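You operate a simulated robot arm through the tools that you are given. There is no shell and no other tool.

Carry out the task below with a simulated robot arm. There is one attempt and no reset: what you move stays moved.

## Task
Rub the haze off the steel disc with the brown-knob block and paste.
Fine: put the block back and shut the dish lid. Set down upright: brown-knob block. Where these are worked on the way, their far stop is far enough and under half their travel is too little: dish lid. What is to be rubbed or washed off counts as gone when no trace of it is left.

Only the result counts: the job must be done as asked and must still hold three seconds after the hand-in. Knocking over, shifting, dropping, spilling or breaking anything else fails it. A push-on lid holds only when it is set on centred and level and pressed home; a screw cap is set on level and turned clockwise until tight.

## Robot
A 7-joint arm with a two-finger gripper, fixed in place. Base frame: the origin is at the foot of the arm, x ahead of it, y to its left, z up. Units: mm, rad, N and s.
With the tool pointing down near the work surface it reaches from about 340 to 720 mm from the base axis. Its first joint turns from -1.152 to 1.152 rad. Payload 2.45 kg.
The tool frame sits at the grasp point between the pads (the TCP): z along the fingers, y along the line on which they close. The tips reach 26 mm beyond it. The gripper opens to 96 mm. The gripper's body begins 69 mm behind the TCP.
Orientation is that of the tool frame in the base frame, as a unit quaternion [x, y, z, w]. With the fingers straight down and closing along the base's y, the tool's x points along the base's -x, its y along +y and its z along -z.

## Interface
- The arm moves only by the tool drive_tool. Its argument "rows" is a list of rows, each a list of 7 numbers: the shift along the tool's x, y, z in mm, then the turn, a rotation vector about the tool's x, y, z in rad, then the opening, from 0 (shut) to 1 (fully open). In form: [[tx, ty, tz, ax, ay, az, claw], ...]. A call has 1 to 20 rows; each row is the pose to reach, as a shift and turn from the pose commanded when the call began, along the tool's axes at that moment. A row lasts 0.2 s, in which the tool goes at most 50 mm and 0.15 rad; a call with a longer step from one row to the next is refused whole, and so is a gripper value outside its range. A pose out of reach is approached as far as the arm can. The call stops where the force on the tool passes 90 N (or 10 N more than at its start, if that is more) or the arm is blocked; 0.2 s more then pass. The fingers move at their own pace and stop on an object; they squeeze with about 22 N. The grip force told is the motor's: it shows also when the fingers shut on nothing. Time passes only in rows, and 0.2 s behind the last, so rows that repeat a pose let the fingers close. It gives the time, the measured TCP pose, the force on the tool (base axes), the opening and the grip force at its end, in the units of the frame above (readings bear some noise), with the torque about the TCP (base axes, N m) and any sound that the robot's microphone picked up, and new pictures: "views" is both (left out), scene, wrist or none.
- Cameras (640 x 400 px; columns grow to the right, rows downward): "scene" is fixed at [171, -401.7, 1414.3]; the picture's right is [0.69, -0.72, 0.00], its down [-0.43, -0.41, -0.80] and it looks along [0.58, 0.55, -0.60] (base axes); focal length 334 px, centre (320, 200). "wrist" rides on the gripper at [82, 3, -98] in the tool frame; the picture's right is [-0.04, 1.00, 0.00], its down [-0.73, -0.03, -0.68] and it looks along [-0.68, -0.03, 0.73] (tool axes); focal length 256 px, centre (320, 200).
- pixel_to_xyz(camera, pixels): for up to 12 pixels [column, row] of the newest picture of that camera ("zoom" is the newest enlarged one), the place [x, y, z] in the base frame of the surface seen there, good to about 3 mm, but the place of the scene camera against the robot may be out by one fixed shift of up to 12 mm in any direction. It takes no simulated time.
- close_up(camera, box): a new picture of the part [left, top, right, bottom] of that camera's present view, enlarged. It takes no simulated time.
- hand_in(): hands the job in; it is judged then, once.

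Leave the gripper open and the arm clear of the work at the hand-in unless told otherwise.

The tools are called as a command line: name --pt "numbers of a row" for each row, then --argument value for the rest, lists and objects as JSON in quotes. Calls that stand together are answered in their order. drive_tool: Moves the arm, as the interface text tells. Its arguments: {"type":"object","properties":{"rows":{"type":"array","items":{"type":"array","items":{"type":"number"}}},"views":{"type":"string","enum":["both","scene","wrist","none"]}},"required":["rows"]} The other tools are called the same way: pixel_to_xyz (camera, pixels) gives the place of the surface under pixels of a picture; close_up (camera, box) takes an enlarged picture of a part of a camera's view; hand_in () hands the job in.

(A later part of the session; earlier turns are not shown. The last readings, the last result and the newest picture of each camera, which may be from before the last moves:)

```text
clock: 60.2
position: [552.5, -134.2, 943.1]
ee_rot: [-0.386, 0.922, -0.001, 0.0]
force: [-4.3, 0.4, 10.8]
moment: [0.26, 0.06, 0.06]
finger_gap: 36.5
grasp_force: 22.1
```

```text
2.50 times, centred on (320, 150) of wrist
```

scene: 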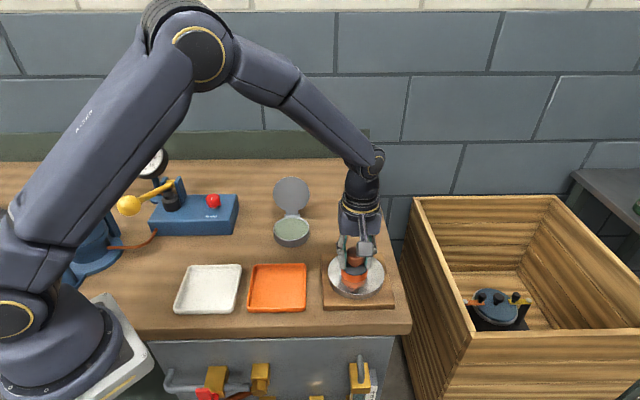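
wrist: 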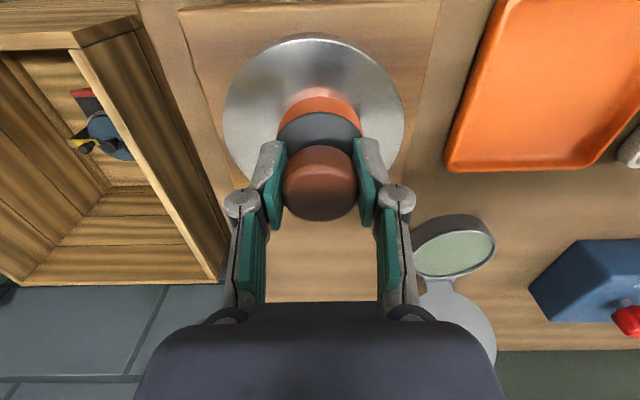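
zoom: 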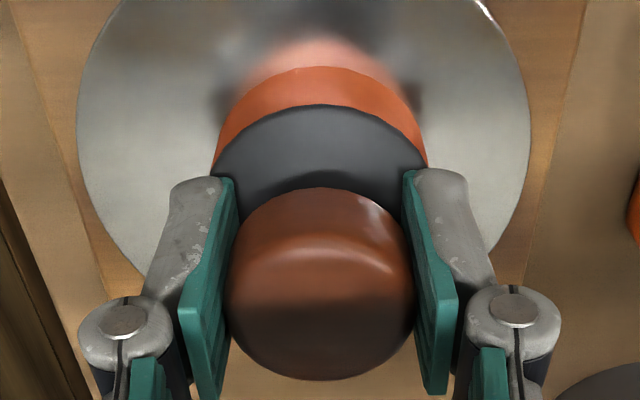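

The block is upright between the fingers and pressing at about 14 N. I'll do another full ring, pressing slightly more.

drive_tool --pt "15 0 0.2 0 0 0 0" --pt "29 0 0.3 0 0 0 0" --pt "26.8 11.1 0.3 0 0 0 0" --pt "20.5 20.5 0.3 0 0 0 0" --pt "11.1 26.8 0.4 0 0 0 0" --pt "0 29 0.4 0 0 0 0" --pt "-11.1 26.8 0.4 0 0 0 0" --pt "-20.5 20.5 0.5 0 0 0 0" --pt "-26.8 11.1 0.5 0 0 0 0" --pt "-29 0 0.5 0 0 0 0" --pt "-26.8 -11.1 0.6 0 0 0 0" --pt "-20.5 -20.5 0.6 0 0 0 0" --pt "-11.1 -26.8 0.6 0 0 0 0" --pt "0 -29 0.7 0 0 0 0" --pt "11.1 -26.8 0.7 0 0 0 0" --pt "20.5 -20.5 0.7 0 0 0 0" --pt "26.8 -11.1 0.8 0 0 0 0" --pt "29 0 0.8 0 0 0 0" --pt "15 0 0.8 0 0 0 0" --pt "0 0 0.8 0 0 0 0" --views "scene"

close_up --camera "scene" --box '[320, 210, 400, 300]'

```text
clock: 64.4
position: [551.2, -136.6, 944.0]
ee_rot: [-0.386, 0.923, -0.002, -0.001]
force: [-10.3, -10.3, 32.6]
moment: [-0.06, 0.35, 0.1]
finger_gap: 36.7
grasp_force: 22.1
```

scene: 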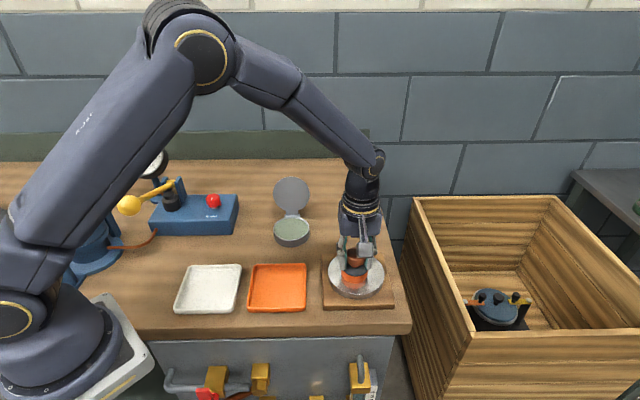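

```text
4.44 times, centred on (360, 255) of scene
```

zoom: 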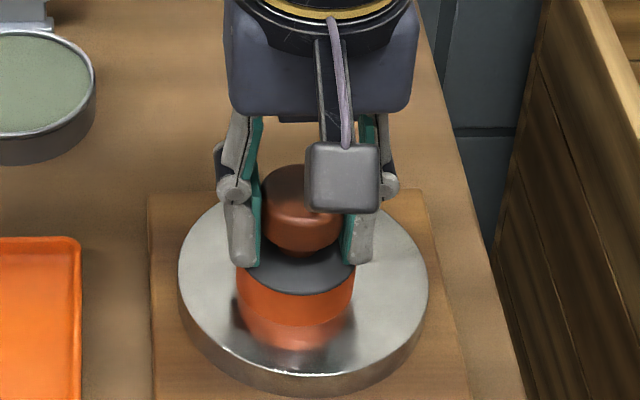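

Pressure is firm now at 36 N. I'll ease off 0.2 mm and rub an inner ring plus a cross stroke.

drive_tool --pt "15 0 -0.2 0 0 0 0" --pt "10.6 10.6 -0.2 0 0 0 0" --pt "0 15 -0.2 0 0 0 0" --pt "-10.6 10.6 -0.2 0 0 0 0" --pt "-15 0 -0.2 0 0 0 0" --pt "-10.6 -10.6 -0.2 0 0 0 0" --pt "0 -15 -0.2 0 0 0 0" --pt "10.6 -10.6 -0.2 0 0 0 0" --pt "15 0 -0.2 0 0 0 0" --pt "0 0 -0.2 0 0 0 0" --pt "0 15 -0.2 0 0 0 0" --pt "0 30 -0.2 0 0 0 0" --pt "0 15 -0.2 0 0 0 0" --pt "0 0 -0.2 0 0 0 0" --pt "0 -15 -0.2 0 0 0 0" --pt "0 -30 -0.2 0 0 0 0" --pt "0 -15 -0.2 0 0 0 0" --pt "0 0 -0.2 0 0 0 0" --views "scene"

```text
clock: 68.2
position: [553.0, -136.0, 942.9]
ee_rot: [-0.386, 0.922, -0.003, 0.001]
force: [6.3, -9.6, 24.8]
moment: [0.25, -0.02, -0.06]
finger_gap: 36.4
grasp_force: 21.8
```

scene: 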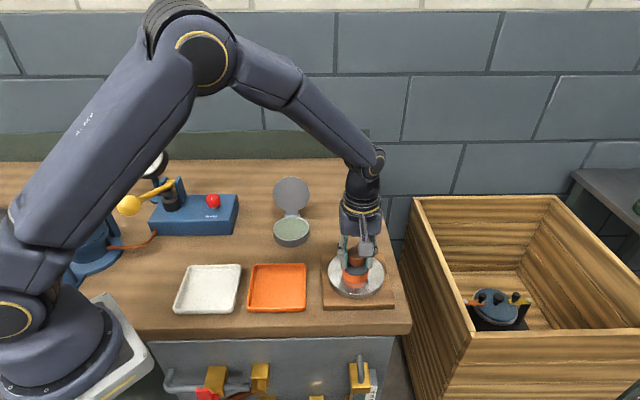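

Contact holds at about 28 N. One more outer ring of radius 31 mm to be sure of the rim.

drive_tool --pt "14 1 0 0 0 0 0" --pt "30 1 0 0 0 0 0" --pt "27.6 12.9 0 0 0 0 0" --pt "20.9 22.9 0 0 0 0 0" --pt "10.9 29.6 0 0 0 0 0" --pt "-1 32 0 0 0 0 0" --pt "-12.9 29.6 0 0 0 0 0" --pt "-22.9 22.9 0 0 0 0 0" --pt "-29.6 12.9 0 0 0 0 0" --pt "-32 1 0 0 0 0 0" --pt "-29.6 -10.9 0 0 0 0 0" --pt "-22.9 -20.9 0 0 0 0 0" --pt "-12.9 -27.6 0 0 0 0 0" --pt "-1 -30 0 0 0 0 0" --pt "10.9 -27.6 0 0 0 0 0" --pt "20.9 -20.9 0 0 0 0 0" --pt "27.6 -10.9 0 0 0 0 0" --pt "30 1 0 0 0 0 0" --pt "14 1 0 0 0 0 0" --pt "0 0 0 0 0 0 0" --views "scene"

```text
clock: 72.4
position: [548.7, -134.9, 942.8]
ee_rot: [-0.386, 0.922, -0.002, -0.001]
force: [-11.1, -9.6, 36.4]
moment: [-0.2, 0.59, 0.13]
finger_gap: 36.7
grasp_force: 21.8
```

scene: 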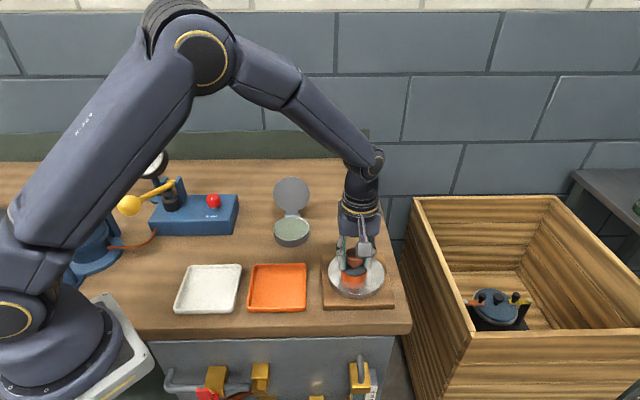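

Pressure stayed on throughout. I'll lift the block and carry it to above its home spot, which leaves the disc free to inspect.

drive_tool --pt "0 0 -10 0 0 0 0" --pt "0 0 -40 0 0 0 0" --pt "-35 -4 -48 0 0 0 0" --pt "-75 -8 -48 0 0 0 0" --pt "-115 -12 -48 0 0 0 0" --pt "-154 -16.5 -48 0 0 0 0" --pt "-154 -16.5 -48 0 0 0 0"

close_up --camera "scene" --box '[310, 240, 400, 310]'

close_up --camera "scene" --box '[310, 160, 410, 260]'

```text
clock: 74.0
position: [673.2, -37.0, 989.5]
ee_rot: [-0.386, 0.922, 0.0, -0.001]
force: [0.5, 0.8, -3.0]
moment: [0.01, 0.02, 0.04]
finger_gap: 36.5
grasp_force: 21.8
```

scene: 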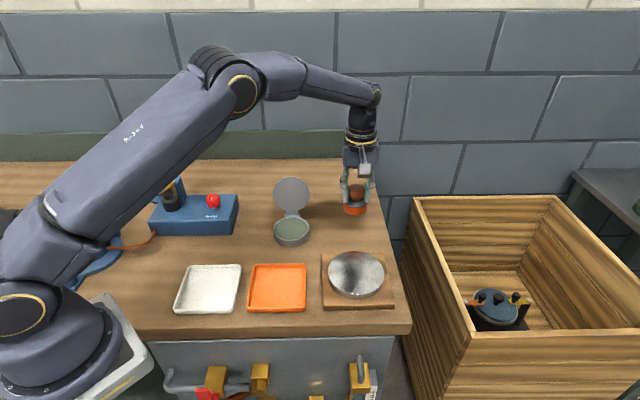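
wrist: 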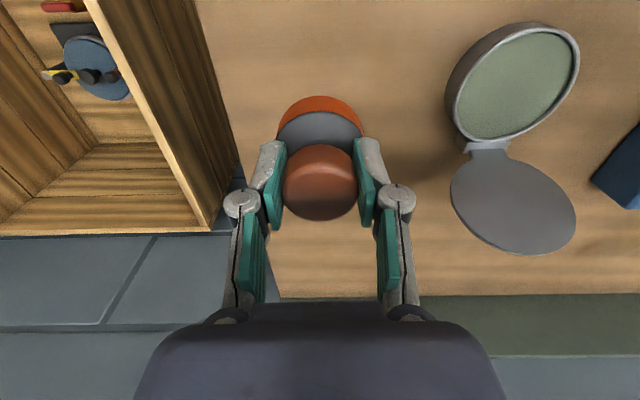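

```text
5.71 times, centred on (355, 275) of scene
```

zoom: 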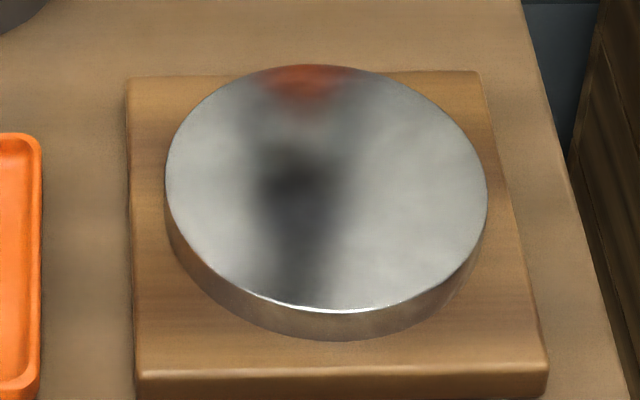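

```text
4.00 times, centred on (360, 210) of scene
```

zoom: 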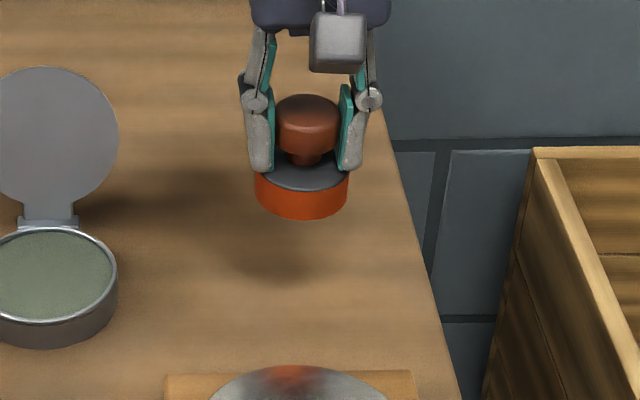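

The dark streak is the arm's own reflection. To judge leftover haze fairly, I'll go back to the same viewing pose as before, about (383,-74,1054), and compare.

drive_tool --pt "33 26 0 0 0 0 0" --pt "66 52 -5 0 0 0 0" --pt "99 78 -15 0 0 0 0" --pt "132 104 -28 0 0 0 0" --pt "165 130 -41 0 0 0 0" --pt "198 155 -54 0 0 0 0" --pt "230 181 -65 0 0 0 0" --pt "230 181 -65 0 0 0 0"

close_up --camera "scene" --box '[310, 240, 400, 310]'

close_up --camera "wrist" --box '[110, 80, 260, 200]'

```text
clock: 75.8
position: [381.3, -72.6, 1053.8]
ee_rot: [-0.386, 0.922, 0.0, -0.001]
force: [-0.7, -0.1, -2.8]
moment: [-0.03, 0.0, -0.01]
finger_gap: 36.7
grasp_force: 21.7
```

scene: 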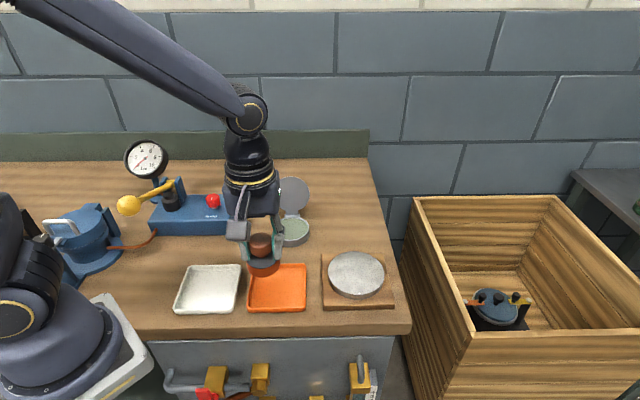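
wrist: 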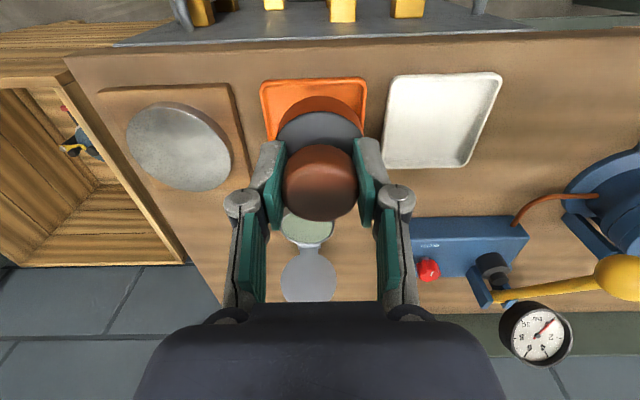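

```text
5.71 times, centred on (355, 275) of scene
```

zoom: 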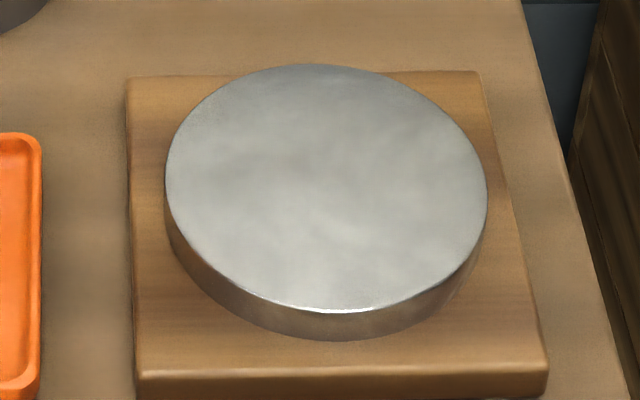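

```text
3.33 times, centred on (185, 140) of wrist
```

zoom: 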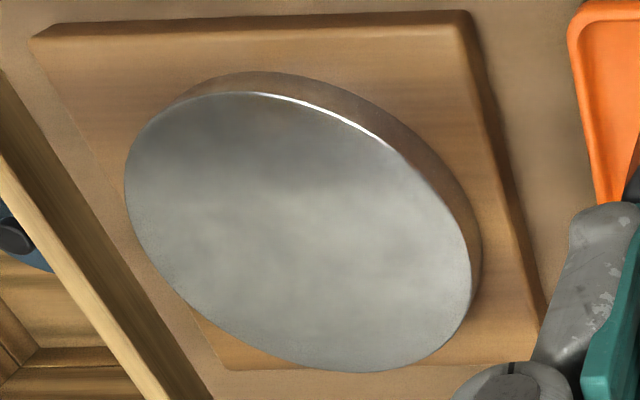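

The disc now looks even, with soft cloudiness only. I'll enlarge the disc further from the scene camera to look for any leftover film.

close_up --camera "scene" --box '[328, 248, 384, 298]'

close_up --camera "wrist" --box '[125, 95, 235, 195]'

```text
8.00 times, centred on (356, 273) of scene
```

zoom: 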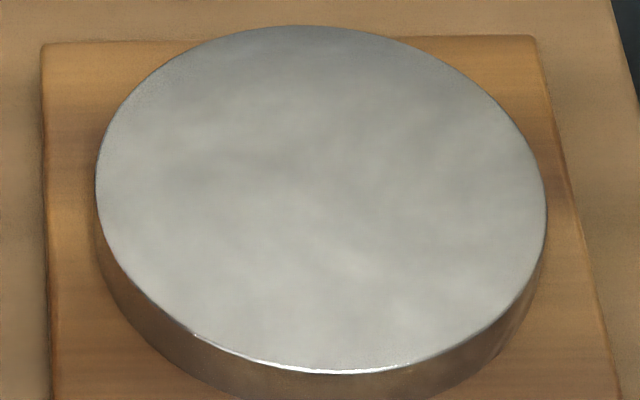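

```text
4.00 times, centred on (180, 145) of wrist
```

zoom: 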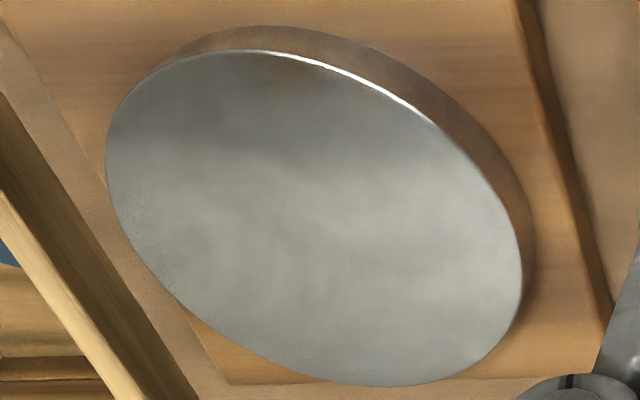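

No film is visible any more. To be safe about invisible traces I'll take fresh paste and give one more full pass. First, the block goes back above the dish centre.

drive_tool --pt "-38 -5 5 0 0 0 0" --pt "-76 -10 15 0 0 0 0" --pt "-114 -15 28 0 0 0 0" --pt "-152 -19 42 0 0 0 0" --pt "-190 -24 58 0 0 0 0" --pt "-228 -29 75 0 0 0 0" --pt "-228 -29 75 0 0 0 0"

close_up --camera "scene" --box '[240, 150, 360, 260]'

```text
clock: 77.4
position: [563.3, 68.3, 980.6]
ee_rot: [-0.386, 0.922, 0.0, -0.001]
force: [-0.2, 0.3, -2.9]
moment: [0.0, 0.0, 0.05]
finger_gap: 36.4
grasp_force: 21.8
```

scene: 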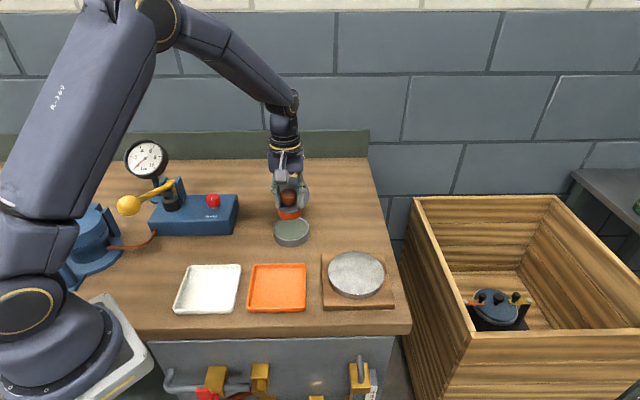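
wrist: 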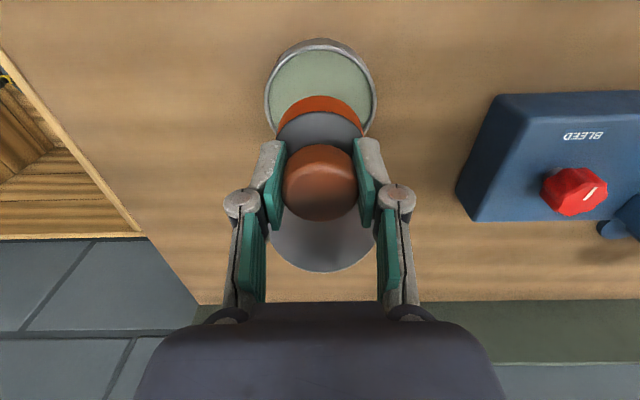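

```text
3.64 times, centred on (300, 205) of scene
```

zoom: 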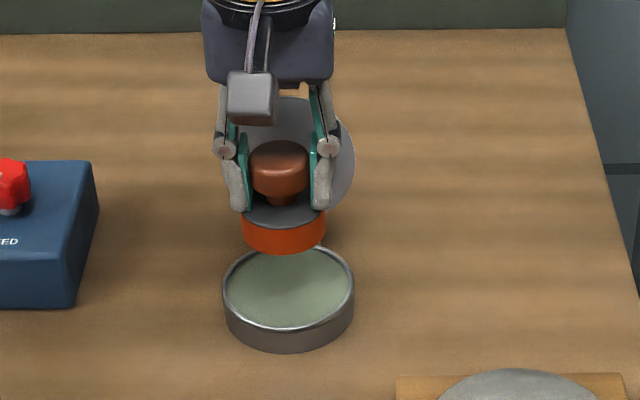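

Centred over the dish. I'll lower until the face touches the paste again, expected at TCP z about 926.

drive_tool --pt "0 0 20 0 0 0 0" --pt "0 0 40 0 0 0 0" --pt "0 0 50 0 0 0 0" --pt "0 0 53 0 0 0 0" --pt "0 0 54.5 0 0 0 0" --pt "0 0 54.5 0 0 0 0" --views "none"

```text
clock: 78.8
position: [561.8, 68.3, 928.2]
ee_rot: [-0.387, 0.922, -0.002, 0.001]
force: [-15.7, -4.8, 48.0]
moment: [-0.02, 0.58, 0.12]
finger_gap: 36.6
grasp_force: 22.2
```

Pressed firmly into the paste at 48 N. I'll lift out and carry the block above the disc centre.

drive_tool --pt "0 0 -4 0 0 0 0" --pt "0 0 -20 0 0 0 0" --pt "0 0 -45 0 0 0 0" --pt "30 -27 -50 0 0 0 0" --pt "61 -53 -50 0 0 0 0" --pt "91 -80 -48 0 0 0 0" --pt "121 -107 -45 0 0 0 0" --pt "151 -133 -40 0 0 0 0" --pt "151 -133 -40 0 0 0 0"

close_up --camera "scene" --box '[260, 170, 420, 310]'

```text
clock: 80.8
position: [548.8, -134.1, 966.8]
ee_rot: [-0.387, 0.922, 0.0, -0.001]
force: [-0.3, 0.0, -3.0]
moment: [-0.01, 0.01, -0.03]
finger_gap: 36.0
grasp_force: 21.8
```

scene: 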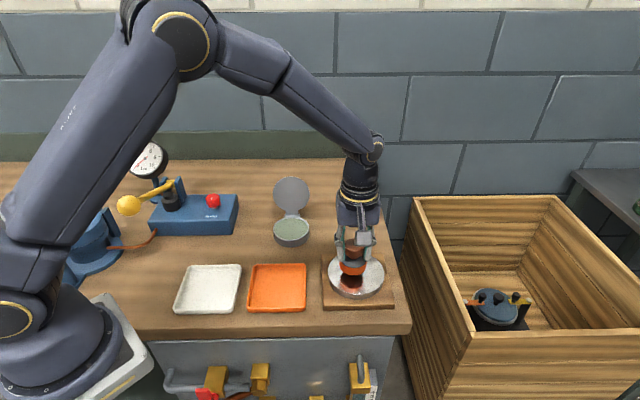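
wrist: 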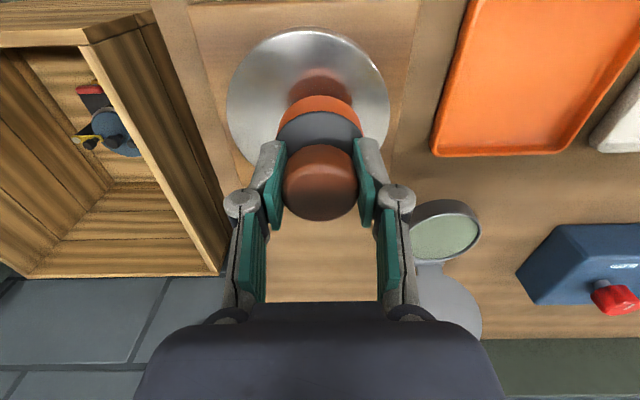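

```text
2.86 times, centred on (340, 240) of scene
```

zoom: 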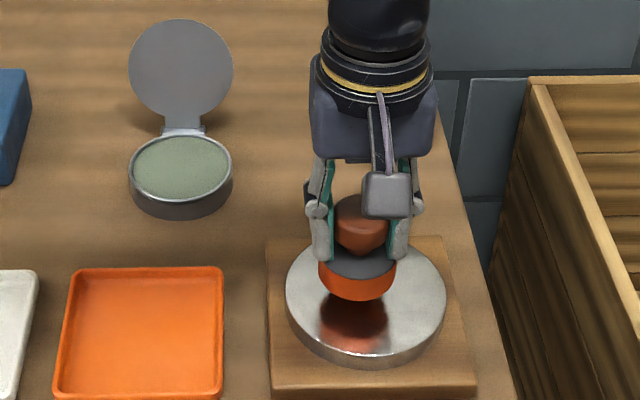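

The dish hasn't moved, and the disc reflects the block crisply. I'll lower onto the disc until contact, shifting 3 mm toward the true centre.

drive_tool --pt "-2 -2 12 0 0 0 0" --pt "-2 -2 20 0 0 0 0" --pt "-2 -2 22 0 0 0 0" --pt "-2 -2 23 0 0 0 0" --pt "-2 -2 23 0 0 0 0" --views "none"

```text
clock: 82.0
position: [552.7, -132.8, 943.0]
ee_rot: [-0.386, 0.923, -0.001, -0.001]
force: [-6.3, -1.3, 12.5]
moment: [0.3, 0.08, 0.1]
finger_gap: 36.2
grasp_force: 22.3
```

Contact at about 15 N net. Now a full outer ring at this level, pressing 0.4 mm more.

drive_tool --pt "15 0 0.2 0 0 0 0" --pt "30 0 0.4 0 0 0 0" --pt "27.7 11.5 0.4 0 0 0 0" --pt "21.2 21.2 0.4 0 0 0 0" --pt "11.5 27.7 0.4 0 0 0 0" --pt "0 30 0.4 0 0 0 0" --pt "-11.5 27.7 0.4 0 0 0 0" --pt "-21.2 21.2 0.4 0 0 0 0" --pt "-27.7 11.5 0.4 0 0 0 0" --pt "-30 0 0.4 0 0 0 0" --pt "-27.7 -11.5 0.4 0 0 0 0" --pt "-21.2 -21.2 0.4 0 0 0 0" --pt "-11.5 -27.7 0.4 0 0 0 0" --pt "0 -30 0.4 0 0 0 0" --pt "11.5 -27.7 0.4 0 0 0 0" --pt "21.2 -21.2 0.4 0 0 0 0" --pt "27.7 -11.5 0.4 0 0 0 0" --pt "30 0 0.4 0 0 0 0" --pt "15 0 0.4 0 0 0 0" --pt "0 0 0.4 0 0 0 0" --views "none"

```text
clock: 86.2
position: [551.8, -132.3, 943.6]
ee_rot: [-0.386, 0.922, 0.0, -0.002]
force: [-7.6, -7.0, 22.8]
moment: [-0.14, 0.24, 0.03]
finger_gap: 36.5
grasp_force: 22.4
```

Pressure stayed on at 26 N net. Next an inner ring and cross strokes.

drive_tool --pt "15 0 0 0 0 0 0" --pt "10.6 10.6 0 0 0 0 0" --pt "0 15 0 0 0 0 0" --pt "-10.6 10.6 0 0 0 0 0" --pt "-15 0 0 0 0 0 0" --pt "-10.6 -10.6 0 0 0 0 0" --pt "0 -15 0 0 0 0 0" --pt "10.6 -10.6 0 0 0 0 0" --pt "15 0 0 0 0 0 0" --pt "0 0 0 0 0 0 0" --pt "-10 10 0 0 0 0 0" --pt "-20 20 0 0 0 0 0" --pt "-10 10 0 0 0 0 0" --pt "0 0 0 0 0 0 0" --pt "10 -10 0 0 0 0 0" --pt "20 -20 0 0 0 0 0" --pt "10 -10 0 0 0 0 0" --pt "0 0 0 0 0 0 0" --views "none"

```text
clock: 90.0
position: [554.2, -136.2, 943.5]
ee_rot: [-0.386, 0.923, -0.003, 0.0]
force: [-1.8, -15.4, 35.5]
moment: [-0.1, 0.73, 0.28]
finger_gap: 36.6
grasp_force: 22.2
```

Rubbing done with steady pressure. I'll lift off and carry the block above its home at (669.7,-36.7), then check the disc and how the block hangs.

drive_tool --pt "0 0 -10 0 0 0 0" --pt "0 0 -30 0 0 0 0" --pt "-36 -4 -36 0 0 0 0" --pt "-74 -8 -36 0 0 0 0" --pt "-112 -12 -36 0 0 0 0" --pt "-150 -15.7 -36 0 0 0 0" --pt "-150 -15.7 -36 0 0 0 0"

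close_up --camera "scene" --box '[310, 160, 400, 310]'

close_up --camera "wrist" --box '[230, 70, 410, 230]'

```text
clock: 91.6
position: [670.0, -37.3, 977.0]
ee_rot: [-0.386, 0.922, 0.0, 0.0]
force: [-0.7, 0.1, -2.6]
moment: [-0.02, -0.02, -0.03]
finger_gap: 36.1
grasp_force: 22.0
```

scene: 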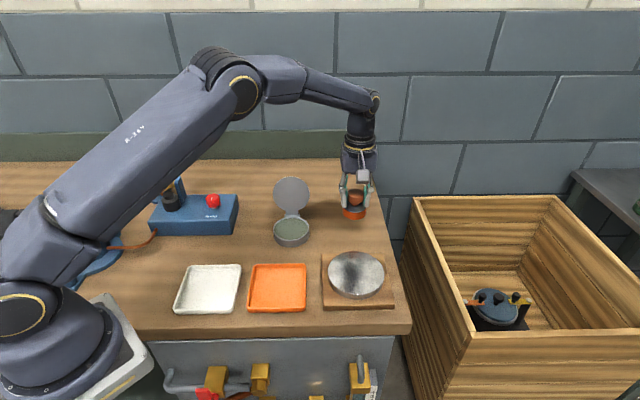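
wrist: 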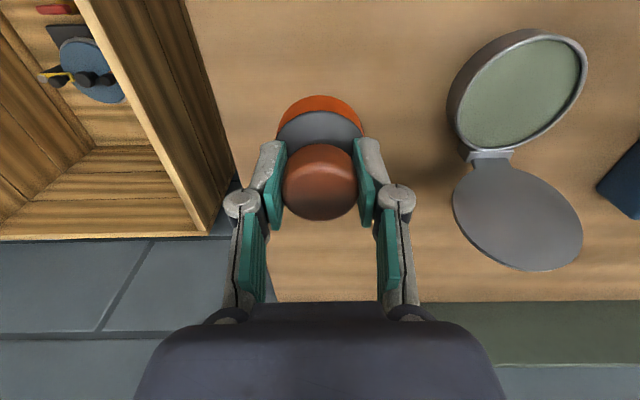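

```text
2.67 times, centred on (355, 235) of scene
```

zoom: 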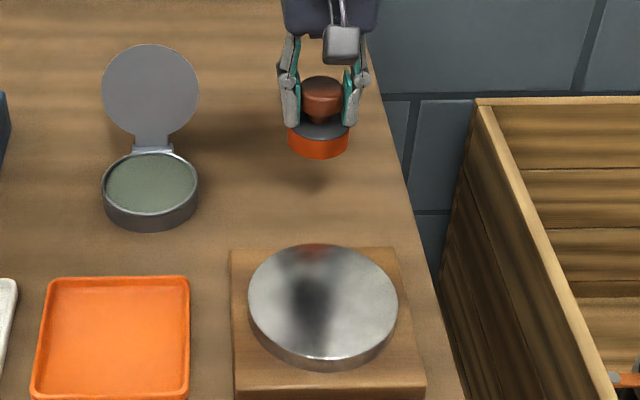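

```text
2.50 times, centred on (320, 150) of wrist
```

zoom: 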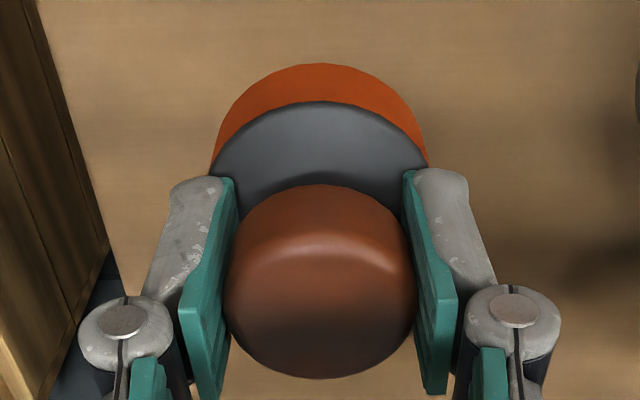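

The block hangs straight in the grip and the disc shows only clean reflections. I'll lower it to just above the table over its home spot.

drive_tool --pt "0 0 20 0 0 0 0" --pt "0 0 40 0 0 0 0" --pt "0 0 56 0 0 0 0" --pt "0 0 64 0 0 0 0" --pt "0 0 66 0 0 0 0" --pt "0 0 66 0 0 0 0" --views "scene"

close_up --camera "scene" --box '[310, 180, 400, 260]'

```text
clock: 93.0
position: [669.8, -37.3, 911.9]
ee_rot: [-0.387, 0.922, -0.001, 0.0]
force: [1.1, 0.8, -3.3]
moment: [0.01, -0.03, -0.02]
finger_gap: 36.3
grasp_force: 22.2
```

scene: 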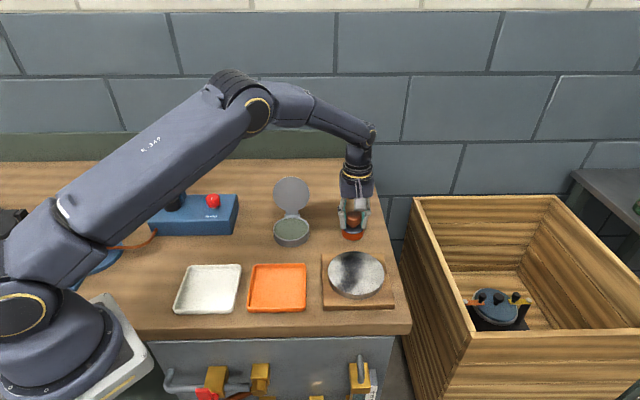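

```text
5.00 times, centred on (355, 220) of scene
```

zoom: 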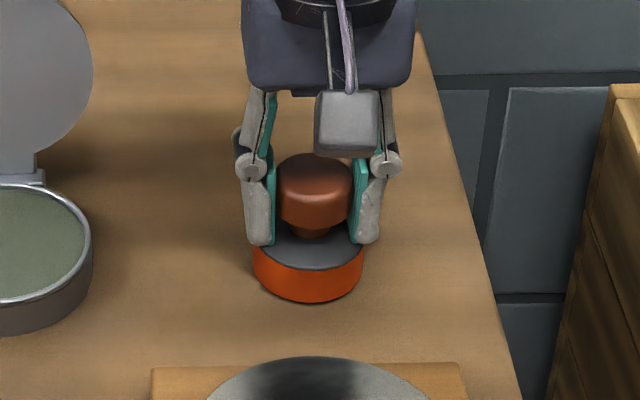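

The block is a few millimetres above the table. I'll lower in small steps to find contact.

drive_tool --pt "0 0 0.8 0 0 0 0" --pt "0 0 1.6 0 0 0 0" --pt "0 0 2.4 0 0 0 0" --pt "0 0 2.4 0 0 0 0" --views "none"

```text
clock: 94.0
position: [670.4, -37.3, 909.1]
ee_rot: [-0.387, 0.922, -0.001, -0.001]
force: [0.9, -0.6, -2.9]
moment: [-0.01, 0.0, -0.01]
finger_gap: 36.2
grasp_force: 21.9
```

drive_tool --pt "0 0 0.6 0 0 0 0" --pt "0 0 1.2 0 0 0 0" --pt "0 0 1.2 0 0 0 0" --views "none"

```text
clock: 94.8
position: [670.1, -36.5, 910.3]
ee_rot: [-0.386, 0.923, -0.001, -0.001]
force: [-2.1, -1.8, 4.8]
moment: [0.07, 0.15, 0.07]
finger_gap: 36.3
grasp_force: 22.2
```

The block is resting on the table at 8 N. I'll open the fingers and then raise the hand straight up.

drive_tool --pt "0 0 -0.3 0 0 0 0" --pt "0 0 -0.3 0 0 0 0.45" --pt "0 0 -0.3 0 0 0 0.7" --pt "0 0 -0.3 0 0 0 0.9" --pt "0 0 -0.3 0 0 0 0.9" --pt "0 0 -15 0 0 0 0.9" --pt "0 0 -40 0 0 0 0.9" --pt "0 0 -55 0 0 0 0.9" --pt "0 0 -55 0 0 0 0.9"

close_up --camera "scene" --box '[310, 180, 400, 260]'

```text
clock: 96.8
position: [668.7, -35.7, 964.9]
ee_rot: [-0.387, 0.922, 0.0, 0.0]
force: [0.7, -0.8, 0.4]
moment: [0.03, 0.01, -0.01]
finger_gap: 86.5
grasp_force: 0.0
```

scene: 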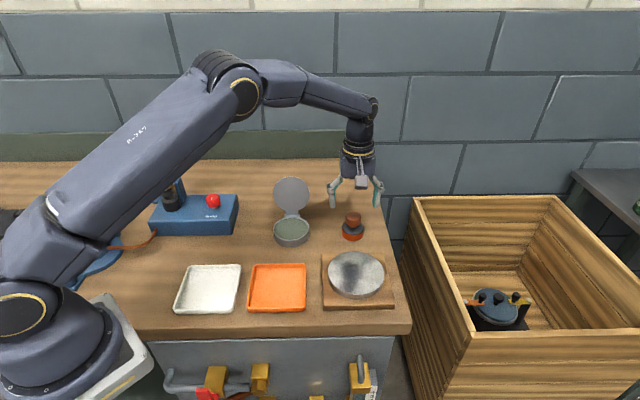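
wrist: 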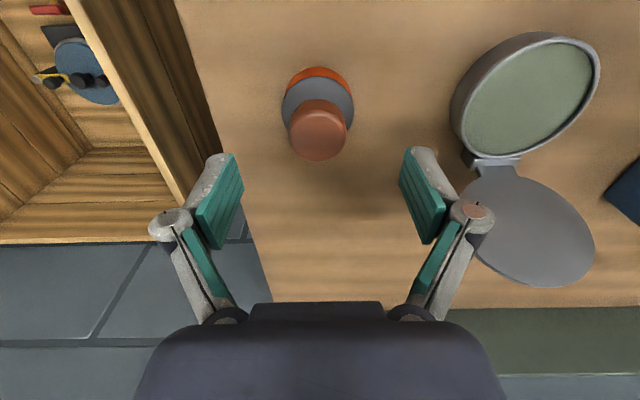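

```text
5.00 times, centred on (355, 220) of scene
```

zoom: 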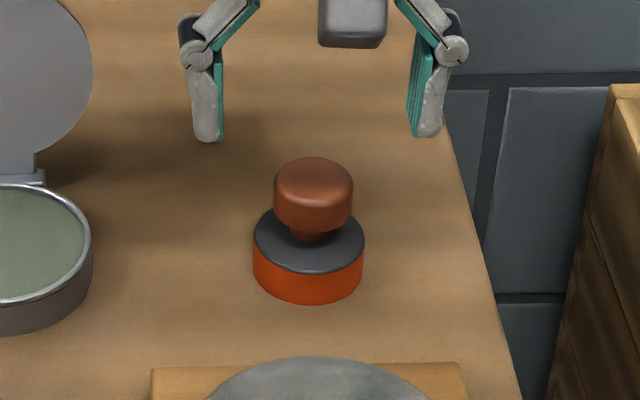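

The block stands upright at its original place, seen at (352,226) as before. Now to shut the lid: I'll measure the lid's lean and hinge from the wrist view.

pixel_to_xyz --camera "wrist" --pixels '[[492, 160], [490, 175], [500, 200], [530, 240], [555, 284], [585, 260], [460, 205], [540, 180], [318, 140], [318, 75], [345, 105], [292, 105]]'

close_up --camera "wrist" --box '[430, 20, 630, 300]'

```text
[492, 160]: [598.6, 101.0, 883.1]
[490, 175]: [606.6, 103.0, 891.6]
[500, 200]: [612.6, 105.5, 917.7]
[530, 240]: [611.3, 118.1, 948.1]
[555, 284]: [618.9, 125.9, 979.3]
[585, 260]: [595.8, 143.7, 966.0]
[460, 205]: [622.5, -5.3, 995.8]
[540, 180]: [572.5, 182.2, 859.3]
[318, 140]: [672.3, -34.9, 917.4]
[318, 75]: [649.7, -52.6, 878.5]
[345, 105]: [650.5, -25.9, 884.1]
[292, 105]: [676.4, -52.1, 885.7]
```

```text
1.43 times, centred on (530, 160) of wrist
```

zoom: 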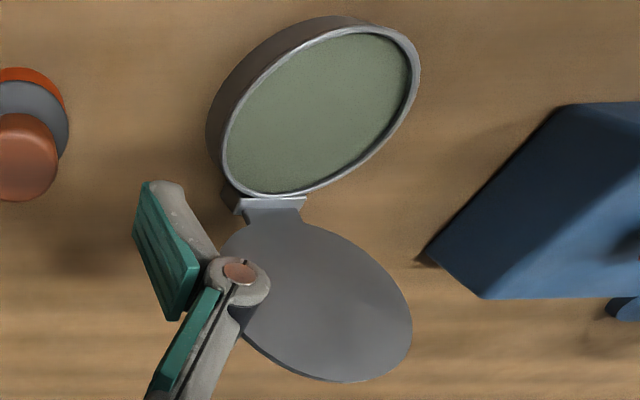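

The lid leans back at about 107° with its hinge near (600,105). Its knob now points outward at about (633,137), z about 945. I'll bring the hand above the knob, behind the lid, at z 1040.

drive_tool --pt "0 0 -40 0 0 0 0.9" --pt "-20 30 -72 0 0 0 0.9" --pt "-40 59 -75 0 0 0 0.7" --pt "-60 88 -75 0 0 0 0.5" --pt "-80 118 -75 0 0 0 0.5" --pt "-99.5 147 -75 0 0 0 0.5" --pt "-99.5 147 -75 0 0 0 0.5"

close_up --camera "wrist" --box '[220, 20, 420, 200]'

```text
clock: 98.4
position: [636.8, 138.4, 1038.0]
ee_rot: [-0.386, 0.923, 0.0, -0.001]
force: [-1.4, -1.1, 0.2]
moment: [-0.01, -0.01, -0.01]
finger_gap: 48.1
grasp_force: 0.0
```

scene: 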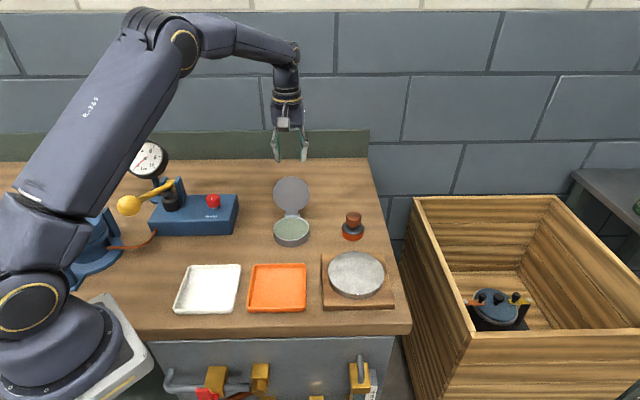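
wrist: 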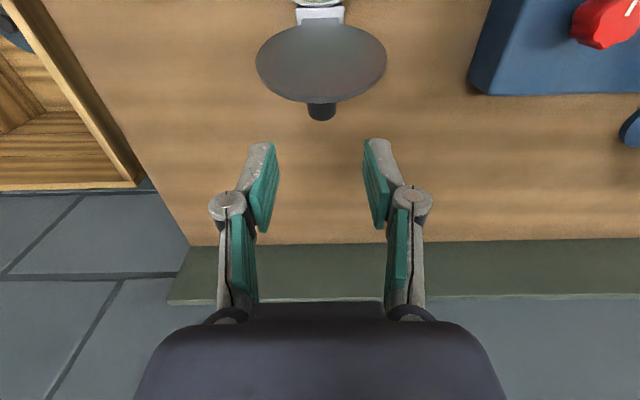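

```text
2.22 times, centred on (320, 110) of wrist
```

zoom: 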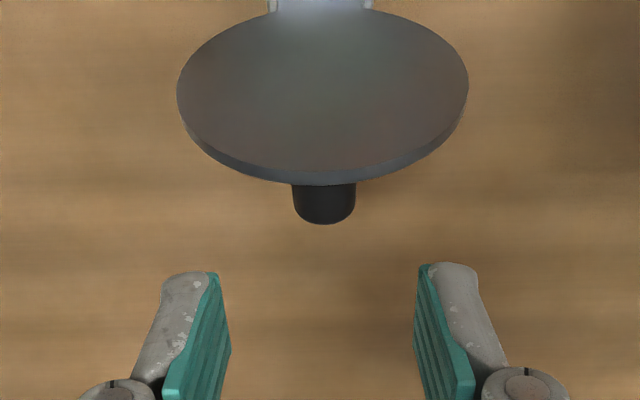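

The knob end shows at (322,111) in the wrist view, right below the gripper gap. I'll measure the knob and the lid's top edge.

pixel_to_xyz --camera "zoom" --pixels '[[325, 215], [325, 195], [298, 205], [352, 205], [325, 178], [325, 165], [240, 160], [410, 160], [325, 222]]'

```text
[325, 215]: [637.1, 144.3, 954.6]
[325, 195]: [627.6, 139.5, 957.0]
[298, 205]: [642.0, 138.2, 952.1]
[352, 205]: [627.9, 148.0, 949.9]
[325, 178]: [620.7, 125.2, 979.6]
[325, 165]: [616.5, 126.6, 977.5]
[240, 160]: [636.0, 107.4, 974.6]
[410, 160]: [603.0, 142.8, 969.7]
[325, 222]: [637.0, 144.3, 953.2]
```

The knob is under the hand, offset about 2 mm toward tool +y. I'll descend to z 957 with the fingers straddling it and close.

drive_tool --pt "0 2 30 0 0 0 0.5" --pt "0 2 55 0 0 0 0.5" --pt "0 2 72 0 0 0 0.5" --pt "0 2 81 0 0 0 0.5" --pt "0 2 81 0 0 0 0.2" --pt "0 2 81 0 0 0 0" --pt "0 2 81 0 0 0 0" --pt "0 2 81 0 0 0 0" --pt "0 2 81 0 0 0 0"

close_up --camera "wrist" --box '[220, 20, 420, 220]'

```text
clock: 100.4
position: [634.1, 139.5, 956.9]
ee_rot: [-0.385, 0.923, -0.001, -0.001]
force: [4.0, -1.2, -3.2]
moment: [0.11, -0.23, -0.06]
finger_gap: 20.2
grasp_force: 45.3
```

scene: 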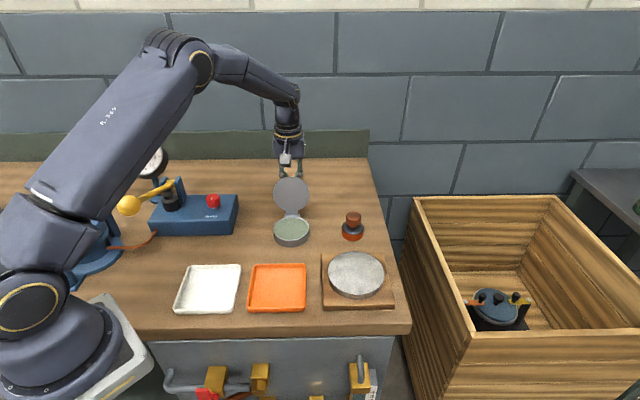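
wrist: 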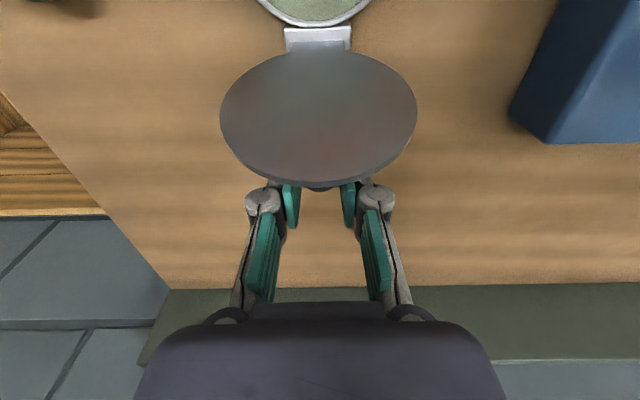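

```text
2.00 times, centred on (320, 120) of wrist
```

zoom: 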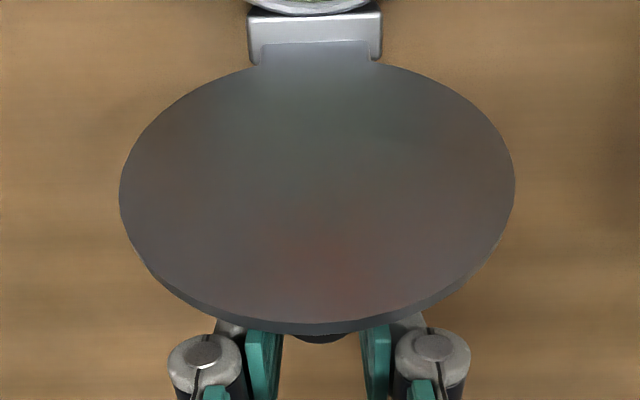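

The knob is gripped at 20.2 mm. I'll swing the lid back over along its arc, keeping the tool vertical and letting the knob pivot in the pads, and go first to about 55° open.

drive_tool --pt "5.3 0 -3.7 0 0 0 0" --pt "10.7 0.2 -7 0 0 0 0" --pt "15.9 0.3 -9.6 0 0 0 0" --pt "21 0.4 -11.7 0 0 0 0" --pt "31.8 0.6 -14.7 0 0 0 0" --pt "43 0.8 -16 0 0 0 0" --pt "54.2 1.0 -15.7 0 0 0 0" --pt "65.2 1.2 -13.7 0 0 0 0" --pt "65.2 1.2 -13.7 0 0 0 0"

close_up --camera "scene" --box '[240, 170, 340, 250]'

```text
clock: 102.4
position: [588.5, 94.1, 972.1]
ee_rot: [-0.387, 0.922, -0.001, 0.004]
force: [17.1, 7.5, 6.1]
moment: [1.14, -1.18, -0.23]
finger_gap: 20.7
grasp_force: 45.4
```

scene: 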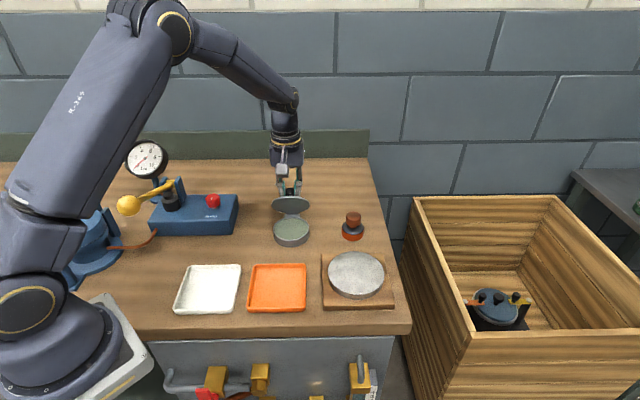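
wrist: 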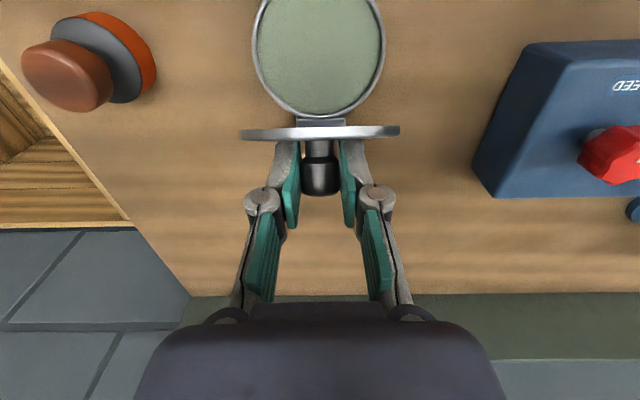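

```text
5.00 times, centred on (290, 210) of scene
```

zoom: 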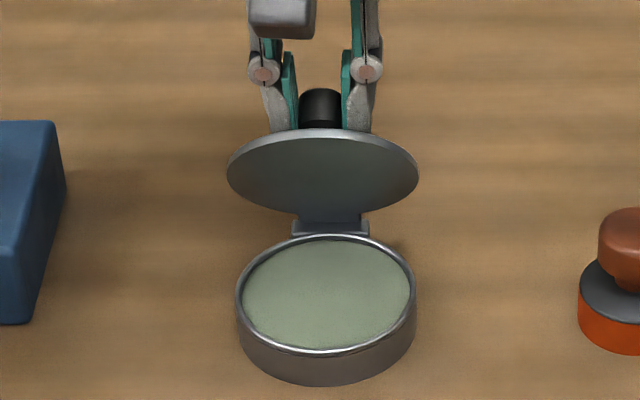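

The lid follows well, now about 63° open. I'll keep lowering it along the arc to nearly closed.

drive_tool --pt "5.4 0.1 1.6 0 0 0 0" --pt "10.7 0.2 3.6 0 0 0 0" --pt "15.8 0.3 6 0 0 0 0" --pt "20.7 0.4 8.7 0 0 0 0" --pt "25.3 0.5 11.9 0 0 0 0" --pt "29.8 0.5 15.3 0 0 0 0" --pt "34 0.6 19.1 0 0 0 0" --pt "37.8 0.6 23.2 0 0 0 0" --pt "41.4 0.7 27.6 0 0 0 0" --pt "44.5 0.7 32.2 0 0 0 0" --pt "44.5 0.7 32.2 0 0 0 0"

close_up --camera "scene" --box '[240, 170, 340, 250]'

```text
clock: 104.8
position: [556.9, 62.0, 939.8]
ee_rot: [-0.387, 0.922, 0.0, 0.001]
force: [11.6, 10.5, 10.0]
moment: [1.03, -0.97, 0.0]
finger_gap: 20.6
grasp_force: 44.7
```

scene: 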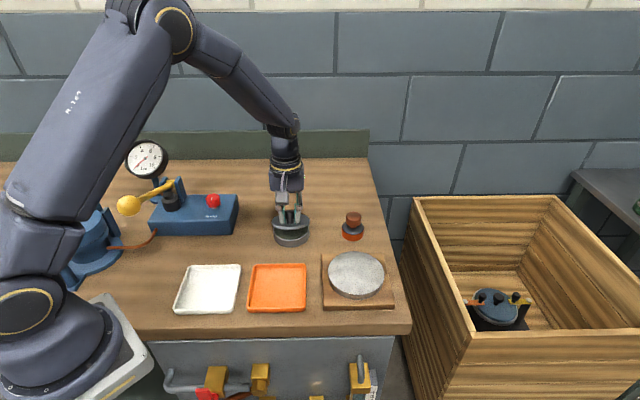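
wrist: 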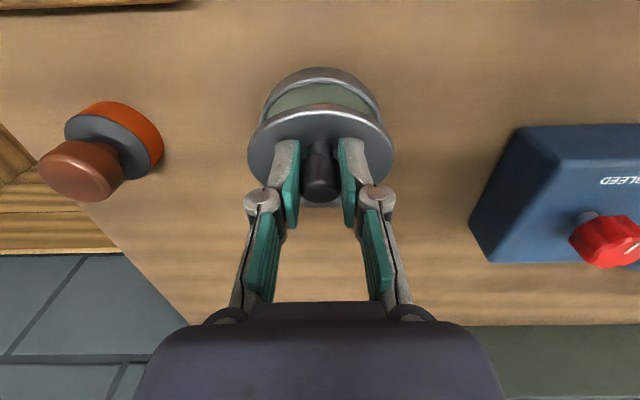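

```text
5.00 times, centred on (290, 210) of scene
```

zoom: 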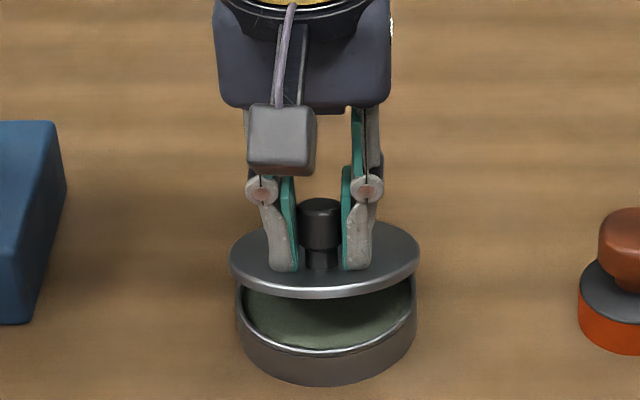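

The lid is about 18° open. I'll follow it down the last part until it seats.

drive_tool --pt "2 0 3.3 0 0 0 0" --pt "3.8 0 6.6 0 0 0 0" --pt "5.4 0 10 0 0 0 0" --pt "6.8 0 13.4 0 0 0 0" --pt "7.5 0 15.5 0 0 0 0" --pt "7.5 0 15.5 0 0 0 0"

close_up --camera "scene" --box '[240, 170, 340, 250]'

```text
clock: 106.2
position: [549.9, 56.3, 922.2]
ee_rot: [-0.386, 0.922, -0.002, 0.001]
force: [10.1, 0.2, 13.9]
moment: [0.87, -0.92, -0.02]
finger_gap: 20.3
grasp_force: 44.8
```

scene: 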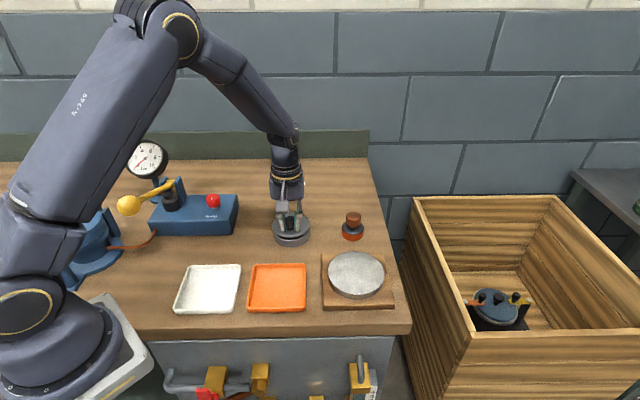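
wrist: 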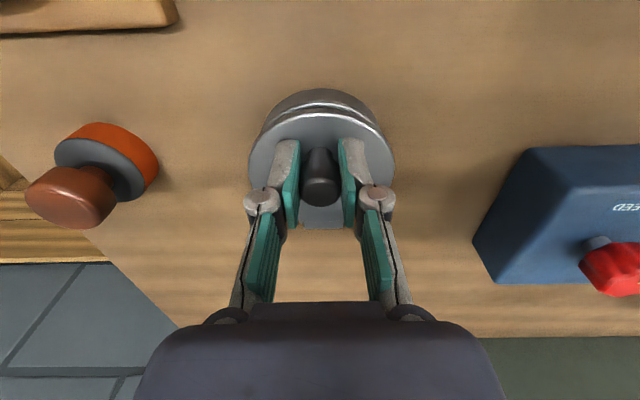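

```text
5.00 times, centred on (290, 210) of scene
```

zoom: 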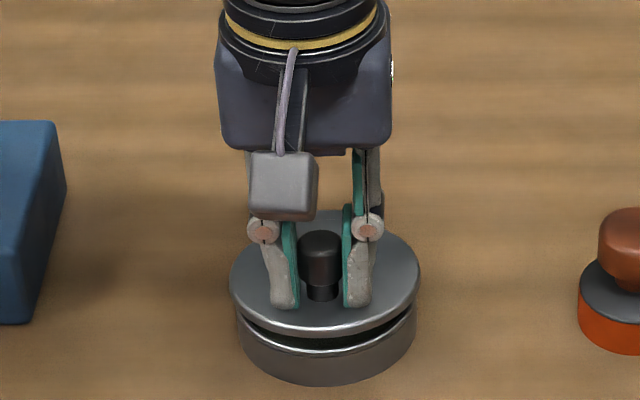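

The lid is still a few degrees open at its front. I'll push down a bit more with the knob gripped.

drive_tool --pt "0.3 0 2 0 0 0 0" --pt "0.6 0 4 0 0 0 0" --pt "0.6 0 4 0 0 0 0" --views "scene"

close_up --camera "scene" --box '[240, 170, 340, 250]'

```text
clock: 107.0
position: [549.7, 56.4, 918.6]
ee_rot: [-0.386, 0.923, -0.001, -0.001]
force: [6.4, -3.3, 15.2]
moment: [0.76, -0.93, -0.07]
finger_gap: 20.5
grasp_force: 45.1
```

scene: 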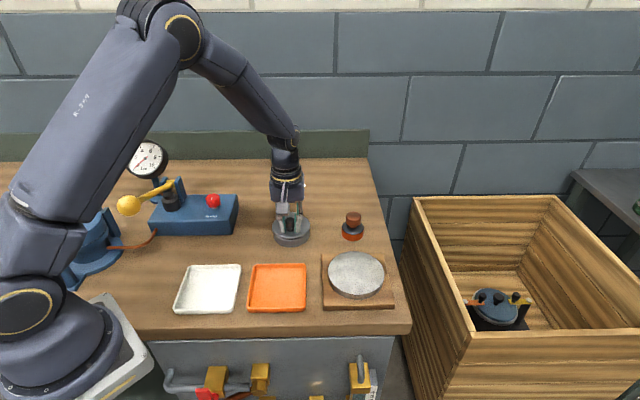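

```text
5.00 times, centred on (290, 210) of scene
```

zoom: 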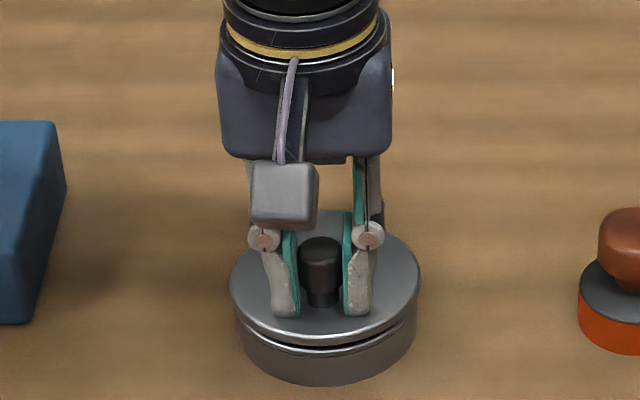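

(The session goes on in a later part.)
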